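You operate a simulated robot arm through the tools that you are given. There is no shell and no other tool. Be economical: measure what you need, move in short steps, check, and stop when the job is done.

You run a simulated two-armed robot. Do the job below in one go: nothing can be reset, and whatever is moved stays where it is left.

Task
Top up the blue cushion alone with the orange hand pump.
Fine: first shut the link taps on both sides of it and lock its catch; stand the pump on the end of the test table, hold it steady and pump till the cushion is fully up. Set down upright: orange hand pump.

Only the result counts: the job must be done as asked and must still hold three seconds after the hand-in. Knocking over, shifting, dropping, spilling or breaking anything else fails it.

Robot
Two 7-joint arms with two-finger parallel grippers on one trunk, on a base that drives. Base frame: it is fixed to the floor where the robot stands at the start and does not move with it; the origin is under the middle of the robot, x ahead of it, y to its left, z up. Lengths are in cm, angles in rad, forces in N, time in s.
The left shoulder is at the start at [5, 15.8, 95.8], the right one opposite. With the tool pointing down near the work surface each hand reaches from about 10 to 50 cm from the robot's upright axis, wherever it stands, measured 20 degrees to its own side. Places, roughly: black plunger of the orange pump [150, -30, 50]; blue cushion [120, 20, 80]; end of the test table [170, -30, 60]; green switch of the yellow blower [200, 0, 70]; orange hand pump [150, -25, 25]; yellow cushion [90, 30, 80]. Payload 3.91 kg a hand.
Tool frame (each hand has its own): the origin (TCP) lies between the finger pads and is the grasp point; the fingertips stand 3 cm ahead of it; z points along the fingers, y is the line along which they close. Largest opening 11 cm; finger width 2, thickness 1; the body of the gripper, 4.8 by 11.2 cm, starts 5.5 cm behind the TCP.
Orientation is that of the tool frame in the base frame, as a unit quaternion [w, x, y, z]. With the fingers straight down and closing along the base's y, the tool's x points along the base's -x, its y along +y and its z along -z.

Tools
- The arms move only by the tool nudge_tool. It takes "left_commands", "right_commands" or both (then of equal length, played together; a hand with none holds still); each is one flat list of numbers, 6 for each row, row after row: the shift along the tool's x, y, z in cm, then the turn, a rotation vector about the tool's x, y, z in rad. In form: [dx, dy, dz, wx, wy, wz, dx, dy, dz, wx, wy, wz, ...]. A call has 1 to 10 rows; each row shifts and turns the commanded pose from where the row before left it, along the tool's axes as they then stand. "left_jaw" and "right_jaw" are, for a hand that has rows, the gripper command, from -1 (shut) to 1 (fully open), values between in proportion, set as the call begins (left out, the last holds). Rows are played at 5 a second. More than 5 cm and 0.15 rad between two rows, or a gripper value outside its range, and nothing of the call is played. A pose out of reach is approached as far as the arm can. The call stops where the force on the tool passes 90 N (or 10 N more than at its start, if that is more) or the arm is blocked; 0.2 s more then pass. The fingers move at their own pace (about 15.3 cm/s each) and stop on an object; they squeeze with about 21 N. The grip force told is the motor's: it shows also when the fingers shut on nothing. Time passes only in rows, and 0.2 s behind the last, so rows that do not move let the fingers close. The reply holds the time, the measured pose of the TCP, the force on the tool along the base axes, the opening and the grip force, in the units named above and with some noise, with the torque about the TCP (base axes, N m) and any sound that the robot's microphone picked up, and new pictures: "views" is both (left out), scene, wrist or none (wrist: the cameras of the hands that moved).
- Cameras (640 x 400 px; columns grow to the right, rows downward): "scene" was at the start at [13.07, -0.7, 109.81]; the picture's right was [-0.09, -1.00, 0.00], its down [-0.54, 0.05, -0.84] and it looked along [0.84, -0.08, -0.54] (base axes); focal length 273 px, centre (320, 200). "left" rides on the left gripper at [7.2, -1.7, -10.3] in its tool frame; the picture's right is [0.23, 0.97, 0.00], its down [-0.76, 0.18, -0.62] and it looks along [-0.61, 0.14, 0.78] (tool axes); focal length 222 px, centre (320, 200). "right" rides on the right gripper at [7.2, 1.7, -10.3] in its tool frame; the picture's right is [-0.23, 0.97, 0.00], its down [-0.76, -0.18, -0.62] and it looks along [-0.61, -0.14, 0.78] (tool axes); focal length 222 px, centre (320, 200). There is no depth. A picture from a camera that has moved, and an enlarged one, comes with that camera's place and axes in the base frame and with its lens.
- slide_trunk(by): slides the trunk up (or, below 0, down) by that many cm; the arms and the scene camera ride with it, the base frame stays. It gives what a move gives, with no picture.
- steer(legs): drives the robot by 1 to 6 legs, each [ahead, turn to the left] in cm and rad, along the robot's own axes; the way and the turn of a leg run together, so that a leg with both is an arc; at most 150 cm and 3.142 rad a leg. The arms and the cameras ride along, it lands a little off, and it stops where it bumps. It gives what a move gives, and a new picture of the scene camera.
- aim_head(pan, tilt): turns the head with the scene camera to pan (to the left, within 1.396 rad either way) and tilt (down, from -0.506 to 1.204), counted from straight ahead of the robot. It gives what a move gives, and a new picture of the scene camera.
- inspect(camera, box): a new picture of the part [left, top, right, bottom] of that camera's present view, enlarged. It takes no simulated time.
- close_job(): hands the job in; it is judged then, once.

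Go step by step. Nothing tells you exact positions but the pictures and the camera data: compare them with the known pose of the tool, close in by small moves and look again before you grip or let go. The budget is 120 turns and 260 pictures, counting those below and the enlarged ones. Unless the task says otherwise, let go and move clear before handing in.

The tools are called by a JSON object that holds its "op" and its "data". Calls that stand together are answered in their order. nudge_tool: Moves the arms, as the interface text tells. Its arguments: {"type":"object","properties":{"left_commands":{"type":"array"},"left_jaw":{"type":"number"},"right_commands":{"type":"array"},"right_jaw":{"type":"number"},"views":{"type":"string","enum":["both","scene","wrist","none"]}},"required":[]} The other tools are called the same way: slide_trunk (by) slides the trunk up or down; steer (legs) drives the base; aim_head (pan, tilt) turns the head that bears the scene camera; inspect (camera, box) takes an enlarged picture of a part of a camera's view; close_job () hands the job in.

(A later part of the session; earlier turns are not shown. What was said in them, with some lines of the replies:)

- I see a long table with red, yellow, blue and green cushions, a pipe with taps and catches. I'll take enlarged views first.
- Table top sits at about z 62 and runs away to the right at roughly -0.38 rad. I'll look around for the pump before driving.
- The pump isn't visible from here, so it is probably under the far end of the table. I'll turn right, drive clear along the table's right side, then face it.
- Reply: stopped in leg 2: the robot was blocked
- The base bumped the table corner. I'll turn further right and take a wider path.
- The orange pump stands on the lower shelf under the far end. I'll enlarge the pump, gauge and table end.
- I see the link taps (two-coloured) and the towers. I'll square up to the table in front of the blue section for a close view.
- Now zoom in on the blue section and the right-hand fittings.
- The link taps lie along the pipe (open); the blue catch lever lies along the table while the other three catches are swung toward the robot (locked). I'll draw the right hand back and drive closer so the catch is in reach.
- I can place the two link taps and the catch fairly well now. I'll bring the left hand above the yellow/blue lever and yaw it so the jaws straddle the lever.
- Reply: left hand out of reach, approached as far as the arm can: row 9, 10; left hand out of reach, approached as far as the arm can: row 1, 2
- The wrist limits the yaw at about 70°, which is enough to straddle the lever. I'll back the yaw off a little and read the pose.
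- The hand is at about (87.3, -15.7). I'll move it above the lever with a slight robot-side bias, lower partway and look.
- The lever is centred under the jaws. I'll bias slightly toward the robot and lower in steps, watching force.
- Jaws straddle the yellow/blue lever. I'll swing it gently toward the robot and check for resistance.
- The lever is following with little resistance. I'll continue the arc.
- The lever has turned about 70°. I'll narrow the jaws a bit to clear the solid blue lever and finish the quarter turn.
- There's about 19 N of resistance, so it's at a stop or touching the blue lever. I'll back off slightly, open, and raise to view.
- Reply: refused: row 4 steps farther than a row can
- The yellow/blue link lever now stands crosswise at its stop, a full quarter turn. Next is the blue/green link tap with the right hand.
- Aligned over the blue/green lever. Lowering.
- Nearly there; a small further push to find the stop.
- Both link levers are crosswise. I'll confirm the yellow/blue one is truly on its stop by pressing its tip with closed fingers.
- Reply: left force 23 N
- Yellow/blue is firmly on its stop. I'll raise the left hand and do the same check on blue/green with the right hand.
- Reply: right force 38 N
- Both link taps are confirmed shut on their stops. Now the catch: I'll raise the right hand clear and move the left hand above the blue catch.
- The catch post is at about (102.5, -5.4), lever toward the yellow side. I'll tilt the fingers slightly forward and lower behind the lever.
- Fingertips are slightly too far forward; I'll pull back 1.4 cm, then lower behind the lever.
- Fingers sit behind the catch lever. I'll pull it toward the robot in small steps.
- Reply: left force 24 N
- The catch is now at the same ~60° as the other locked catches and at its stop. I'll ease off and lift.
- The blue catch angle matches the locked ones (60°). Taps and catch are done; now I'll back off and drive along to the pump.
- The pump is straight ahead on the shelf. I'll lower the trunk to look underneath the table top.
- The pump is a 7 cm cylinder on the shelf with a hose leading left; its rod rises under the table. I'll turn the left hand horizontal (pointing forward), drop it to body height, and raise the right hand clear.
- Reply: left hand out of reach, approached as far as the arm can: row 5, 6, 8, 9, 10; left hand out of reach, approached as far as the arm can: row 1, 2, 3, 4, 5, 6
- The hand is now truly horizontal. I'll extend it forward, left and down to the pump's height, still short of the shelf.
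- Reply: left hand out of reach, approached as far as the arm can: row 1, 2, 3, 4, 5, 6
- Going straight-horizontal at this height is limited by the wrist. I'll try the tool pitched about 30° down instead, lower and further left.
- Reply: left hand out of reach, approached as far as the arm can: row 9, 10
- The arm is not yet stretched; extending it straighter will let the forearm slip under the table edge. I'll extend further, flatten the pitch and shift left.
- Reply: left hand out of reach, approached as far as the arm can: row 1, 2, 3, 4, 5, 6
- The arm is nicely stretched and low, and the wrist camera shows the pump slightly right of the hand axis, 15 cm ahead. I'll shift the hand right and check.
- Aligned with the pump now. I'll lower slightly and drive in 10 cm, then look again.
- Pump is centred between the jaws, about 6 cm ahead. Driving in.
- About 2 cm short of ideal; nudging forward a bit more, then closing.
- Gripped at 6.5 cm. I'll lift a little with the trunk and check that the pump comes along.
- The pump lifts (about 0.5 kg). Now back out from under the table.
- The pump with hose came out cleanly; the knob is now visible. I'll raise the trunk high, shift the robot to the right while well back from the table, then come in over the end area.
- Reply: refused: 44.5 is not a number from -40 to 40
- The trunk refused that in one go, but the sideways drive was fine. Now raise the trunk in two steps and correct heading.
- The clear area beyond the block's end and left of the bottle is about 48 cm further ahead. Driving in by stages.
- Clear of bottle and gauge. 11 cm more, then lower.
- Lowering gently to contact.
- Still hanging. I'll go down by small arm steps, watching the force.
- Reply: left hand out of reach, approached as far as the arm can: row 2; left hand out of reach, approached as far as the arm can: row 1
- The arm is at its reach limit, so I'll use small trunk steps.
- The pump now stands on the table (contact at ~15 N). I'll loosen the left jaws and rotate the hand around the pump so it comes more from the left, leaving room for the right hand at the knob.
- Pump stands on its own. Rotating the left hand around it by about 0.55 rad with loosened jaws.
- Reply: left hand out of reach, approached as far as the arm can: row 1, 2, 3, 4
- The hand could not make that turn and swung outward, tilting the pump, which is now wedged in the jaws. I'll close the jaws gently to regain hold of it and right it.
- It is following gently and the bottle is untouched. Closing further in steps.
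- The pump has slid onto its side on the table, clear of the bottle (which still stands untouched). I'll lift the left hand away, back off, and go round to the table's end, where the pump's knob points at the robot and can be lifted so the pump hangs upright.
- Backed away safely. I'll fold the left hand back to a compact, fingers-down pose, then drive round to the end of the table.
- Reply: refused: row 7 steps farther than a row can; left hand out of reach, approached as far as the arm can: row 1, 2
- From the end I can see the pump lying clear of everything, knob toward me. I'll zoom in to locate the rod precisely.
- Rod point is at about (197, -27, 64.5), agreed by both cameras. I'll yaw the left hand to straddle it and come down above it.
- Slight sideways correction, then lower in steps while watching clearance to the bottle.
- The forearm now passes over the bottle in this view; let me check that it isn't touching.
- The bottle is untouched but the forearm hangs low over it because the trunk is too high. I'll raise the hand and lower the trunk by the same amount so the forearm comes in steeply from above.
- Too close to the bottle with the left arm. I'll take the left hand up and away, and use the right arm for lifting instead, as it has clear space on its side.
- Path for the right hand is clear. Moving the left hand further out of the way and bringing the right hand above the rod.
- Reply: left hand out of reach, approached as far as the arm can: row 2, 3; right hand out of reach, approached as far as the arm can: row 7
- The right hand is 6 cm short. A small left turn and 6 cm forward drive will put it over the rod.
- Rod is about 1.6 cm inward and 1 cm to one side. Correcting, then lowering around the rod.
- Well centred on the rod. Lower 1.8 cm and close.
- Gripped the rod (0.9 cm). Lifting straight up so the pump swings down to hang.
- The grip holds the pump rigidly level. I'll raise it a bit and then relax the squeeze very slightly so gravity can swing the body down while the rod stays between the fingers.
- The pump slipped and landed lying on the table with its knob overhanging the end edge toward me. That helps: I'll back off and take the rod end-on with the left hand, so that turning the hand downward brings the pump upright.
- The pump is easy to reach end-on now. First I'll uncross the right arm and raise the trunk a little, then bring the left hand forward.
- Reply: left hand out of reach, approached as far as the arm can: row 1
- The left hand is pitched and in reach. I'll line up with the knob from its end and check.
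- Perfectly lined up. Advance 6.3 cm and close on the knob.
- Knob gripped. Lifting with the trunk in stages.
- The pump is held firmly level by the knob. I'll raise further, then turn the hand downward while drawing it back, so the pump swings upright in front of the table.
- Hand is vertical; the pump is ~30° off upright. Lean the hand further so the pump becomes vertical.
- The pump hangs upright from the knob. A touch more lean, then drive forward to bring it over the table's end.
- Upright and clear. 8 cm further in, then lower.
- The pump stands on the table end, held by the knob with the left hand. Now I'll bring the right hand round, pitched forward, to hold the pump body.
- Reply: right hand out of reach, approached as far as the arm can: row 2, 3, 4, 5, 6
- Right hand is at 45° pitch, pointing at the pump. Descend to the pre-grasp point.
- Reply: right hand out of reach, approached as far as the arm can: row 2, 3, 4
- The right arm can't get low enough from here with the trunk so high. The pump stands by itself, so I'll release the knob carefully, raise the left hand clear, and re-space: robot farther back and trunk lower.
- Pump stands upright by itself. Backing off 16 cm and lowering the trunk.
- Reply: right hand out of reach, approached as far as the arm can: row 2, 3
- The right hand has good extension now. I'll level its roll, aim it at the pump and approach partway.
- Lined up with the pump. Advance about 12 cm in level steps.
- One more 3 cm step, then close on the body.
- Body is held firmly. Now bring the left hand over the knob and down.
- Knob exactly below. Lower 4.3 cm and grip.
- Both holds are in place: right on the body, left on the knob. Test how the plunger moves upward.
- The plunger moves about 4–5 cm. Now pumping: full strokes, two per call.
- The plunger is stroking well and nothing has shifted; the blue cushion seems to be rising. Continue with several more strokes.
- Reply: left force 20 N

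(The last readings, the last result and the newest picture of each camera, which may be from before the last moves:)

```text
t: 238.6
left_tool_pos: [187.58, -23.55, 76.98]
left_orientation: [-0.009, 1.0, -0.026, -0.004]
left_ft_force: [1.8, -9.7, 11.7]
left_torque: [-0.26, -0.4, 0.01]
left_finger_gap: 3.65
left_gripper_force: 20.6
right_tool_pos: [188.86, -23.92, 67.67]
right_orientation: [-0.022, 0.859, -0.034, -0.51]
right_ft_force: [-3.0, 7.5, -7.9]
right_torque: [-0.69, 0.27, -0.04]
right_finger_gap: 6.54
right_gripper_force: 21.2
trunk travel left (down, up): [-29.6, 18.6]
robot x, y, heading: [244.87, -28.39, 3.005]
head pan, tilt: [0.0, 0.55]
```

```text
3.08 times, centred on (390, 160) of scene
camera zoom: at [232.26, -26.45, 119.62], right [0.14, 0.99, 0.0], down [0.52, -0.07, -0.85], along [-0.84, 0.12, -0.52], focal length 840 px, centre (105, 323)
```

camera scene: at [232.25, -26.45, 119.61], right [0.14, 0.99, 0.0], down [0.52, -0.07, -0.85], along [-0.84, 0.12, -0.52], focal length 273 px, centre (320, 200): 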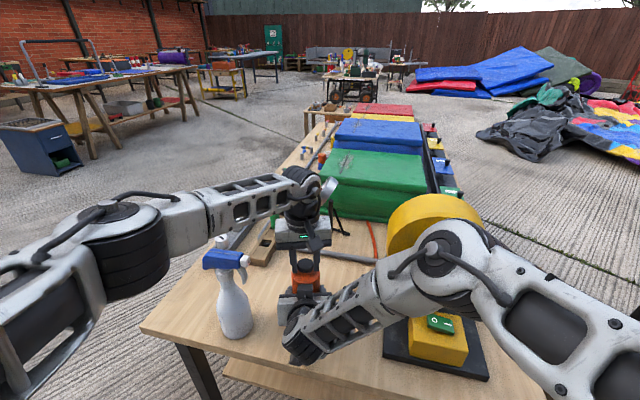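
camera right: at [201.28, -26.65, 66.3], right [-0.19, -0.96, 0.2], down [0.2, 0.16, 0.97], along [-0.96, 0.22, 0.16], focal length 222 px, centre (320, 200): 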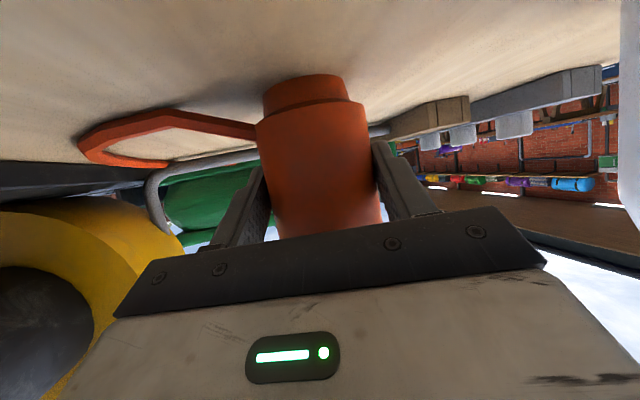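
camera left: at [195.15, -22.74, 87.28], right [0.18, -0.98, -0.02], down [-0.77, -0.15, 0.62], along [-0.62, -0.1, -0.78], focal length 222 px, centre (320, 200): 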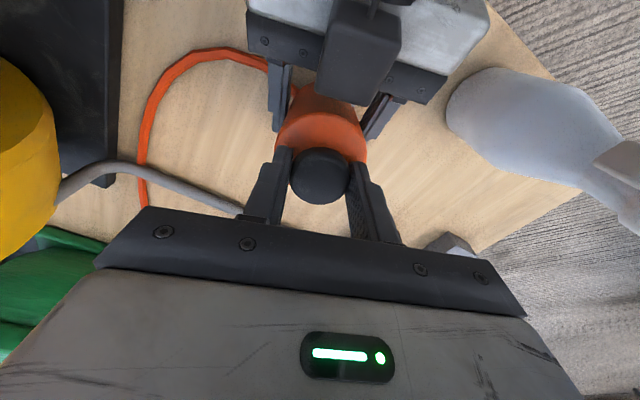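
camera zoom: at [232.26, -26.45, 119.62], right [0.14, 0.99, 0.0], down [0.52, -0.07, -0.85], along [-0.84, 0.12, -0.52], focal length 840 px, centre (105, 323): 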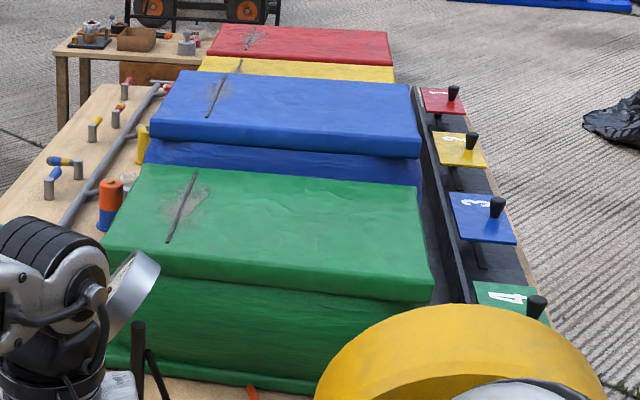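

The blue cushion now stands well above the others and did not change over the last six strokes, so it is fully up; its neighbours are unchanged. I'll release the knob and lift the left hand away, then release the body.

{"op": "nudge_tool", "data": {"left_commands": [0, 0, 0, 0, 0, 0, 0, 0, 0, 0, 0, 0, 0, 0, -2, 0, 0, 0, 0, 0, -4, 0, 0, 0, 0, 0, -4, 0, 0, 0, 0, 0, -4, 0, 0, 0, 0, 0, -4, 0, 0, 0], "left_jaw": 0.2, "views": "none"}}

{"op": "nudge_tool", "data": {"right_commands": [0, 0, 0, 0, 0, 0, 0, 0, 0, 0, 0, 0], "right_jaw": 0.6, "views": "both"}}

```text
t: 240.2
left_tool_pos: [188.0, -23.89, 94.9]
left_orientation: [-0.009, 1.0, -0.025, -0.003]
left_ft_force: [-0.3, 0.0, 0.1]
left_torque: [0.03, -0.02, -0.03]
left_finger_gap: 6.58
left_gripper_force: 0.1
right_tool_pos: [188.95, -23.85, 67.69]
right_orientation: [-0.021, 0.859, -0.033, -0.51]
right_ft_force: [1.6, -0.2, 2.1]
right_torque: [0.04, 0.01, -0.06]
right_finger_gap: 6.53
right_gripper_force: 21.2
trunk travel left (down, up): [-29.6, 18.6]
robot x, y, heading: [244.93, -28.18, 2.999]
head pan, tilt: [0.0, 0.55]
```

```text
t: 240.8
left_tool_pos: [187.86, -23.83, 94.95]
left_orientation: [-0.009, 1.0, -0.025, -0.003]
left_ft_force: [-1.4, 0.0, 0.0]
left_torque: [0.01, 0.03, 0.0]
left_finger_gap: 6.58
left_gripper_force: 0.0
right_tool_pos: [188.92, -23.97, 67.66]
right_orientation: [-0.022, 0.859, -0.034, -0.511]
right_ft_force: [0.2, -0.2, 0.6]
right_torque: [0.0, 0.0, -0.01]
right_finger_gap: 8.79
right_gripper_force: 0.1
trunk travel left (down, up): [-29.6, 18.6]
robot x, y, heading: [244.94, -28.07, 3.004]
head pan, tilt: [0.0, 0.55]
camera scene: at [232.23, -26.43, 119.6], right [0.14, 0.99, 0.0], down [0.52, -0.07, -0.85], along [-0.84, 0.12, -0.52], focal length 273 px, centre (320, 200)
camera right: at [201.27, -26.61, 66.3], right [-0.19, -0.96, 0.2], down [0.2, 0.16, 0.97], along [-0.96, 0.22, 0.16], focal length 222 px, centre (320, 200)
```

scene: 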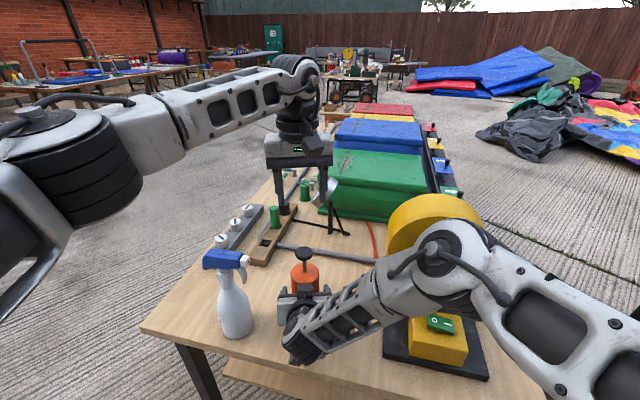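
right: 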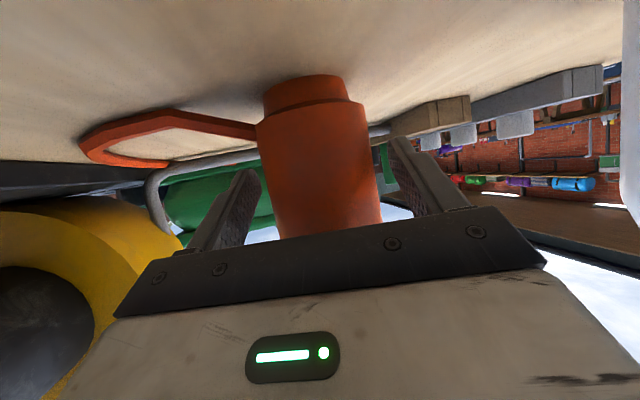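

The pump stands freely. Open fully and back straight away.

{"op": "nudge_tool", "data": {"right_commands": [0, 0, 0, 0, 0, 0, 0.85, 0, -3.1, 0, 0, 0, 0.85, 0, -3.1, 0, 0, 0, 0.85, 0, -3.1, 0, 0, 0], "right_jaw": 1, "views": "none"}}

{"op": "steer", "data": {"legs": [[-25, 0]]}}

{"op": "inspect", "data": {"camera": "scene", "box": [240, 90, 460, 280]}}

```text
t: 241.8
left_tool_pos: [187.87, -23.91, 94.81]
left_orientation: [-0.008, 1.0, -0.025, -0.002]
left_ft_force: [0.3, 0.4, 0.2]
left_torque: [-0.04, 0.02, 0.03]
left_finger_gap: 6.6
left_gripper_force: 0.1
right_tool_pos: [198.29, -24.77, 69.92]
right_orientation: [-0.022, 0.859, -0.035, -0.51]
right_ft_force: [0.6, 0.0, 0.9]
right_torque: [-0.01, 0.03, 0.0]
right_finger_gap: 10.99
right_gripper_force: 0.0
trunk travel left (down, up): [-29.6, 18.6]
robot x, y, heading: [244.91, -28.49, 3.007]
head pan, tilt: [0.0, 0.55]
```

```text
t: 243.6
left_tool_pos: [212.55, -27.12, 94.95]
left_orientation: [-0.008, 1.0, -0.027, -0.003]
left_ft_force: [-1.0, 0.2, -0.4]
left_torque: [0.02, 0.02, -0.02]
left_finger_gap: 6.62
left_gripper_force: 0.0
right_tool_pos: [222.96, -28.17, 69.73]
right_orientation: [-0.022, 0.858, -0.035, -0.511]
right_ft_force: [0.8, 0.3, 0.0]
right_torque: [0.0, 0.01, 0.02]
right_finger_gap: 11.01
right_gripper_force: 0.1
trunk travel left (down, up): [-29.6, 18.6]
robot x, y, heading: [269.66, -31.38, 3.002]
head pan, tilt: [0.0, 0.55]
camera scene: at [256.88, -29.85, 119.6], right [0.14, 0.99, 0.0], down [0.52, -0.07, -0.85], along [-0.84, 0.12, -0.52], focal length 273 px, centre (320, 200)
```

scene: 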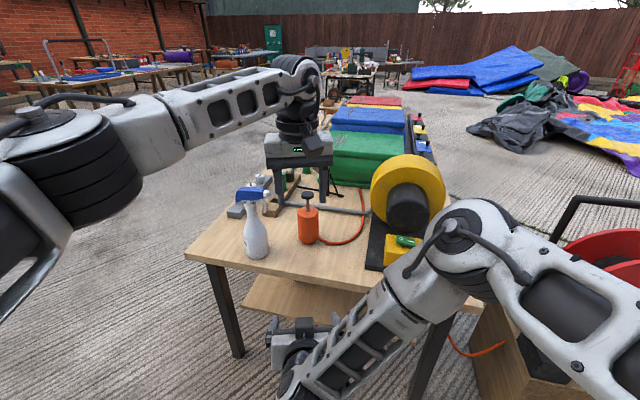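

```text
2.11 times, centred on (350, 185) of scene
camera zoom: at [256.88, -29.85, 119.6], right [0.14, 0.99, 0.0], down [0.52, -0.07, -0.85], along [-0.84, 0.12, -0.52], focal length 575 px, centre (257, 232)
```

zoom: 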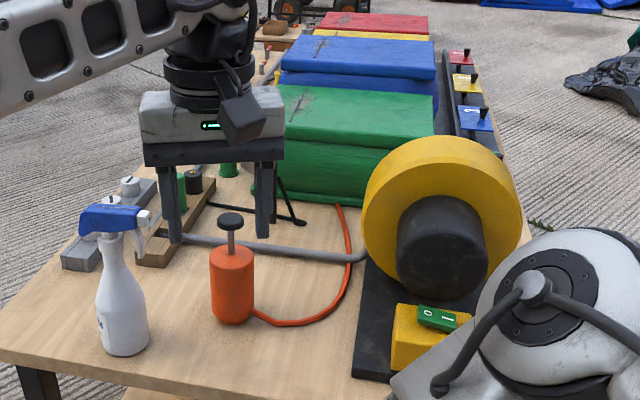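

The pump stands upright on the table end, clear of the hands. The blue cushion is up, its link taps are shut, its catch is locked, and nothing else has been disturbed, so I'm handing in.

{"op": "close_job", "data": {}}

```text
The job is handed in.
```

The job is handed in. The blue cushion stopped rising after repeated full strokes and now stands above the others, whose height didn't change. I judged it full by eye, because the gauge isn't connected to that cushion.

- **Taps and catch:** both link taps beside the blue cushion are shut against their stops. Its catch sits at the same angle as the other three, which I took to be locked. I left the blue cushion's plain solid-blue tap as it was.
- **Pump:** it stands upright near the end of the table. While I was setting it up, it tipped onto its side on the table once and slipped from the gripper once, before I stood it up and pumped.
- **Surroundings:** nothing else looked moved or knocked over in the last view.
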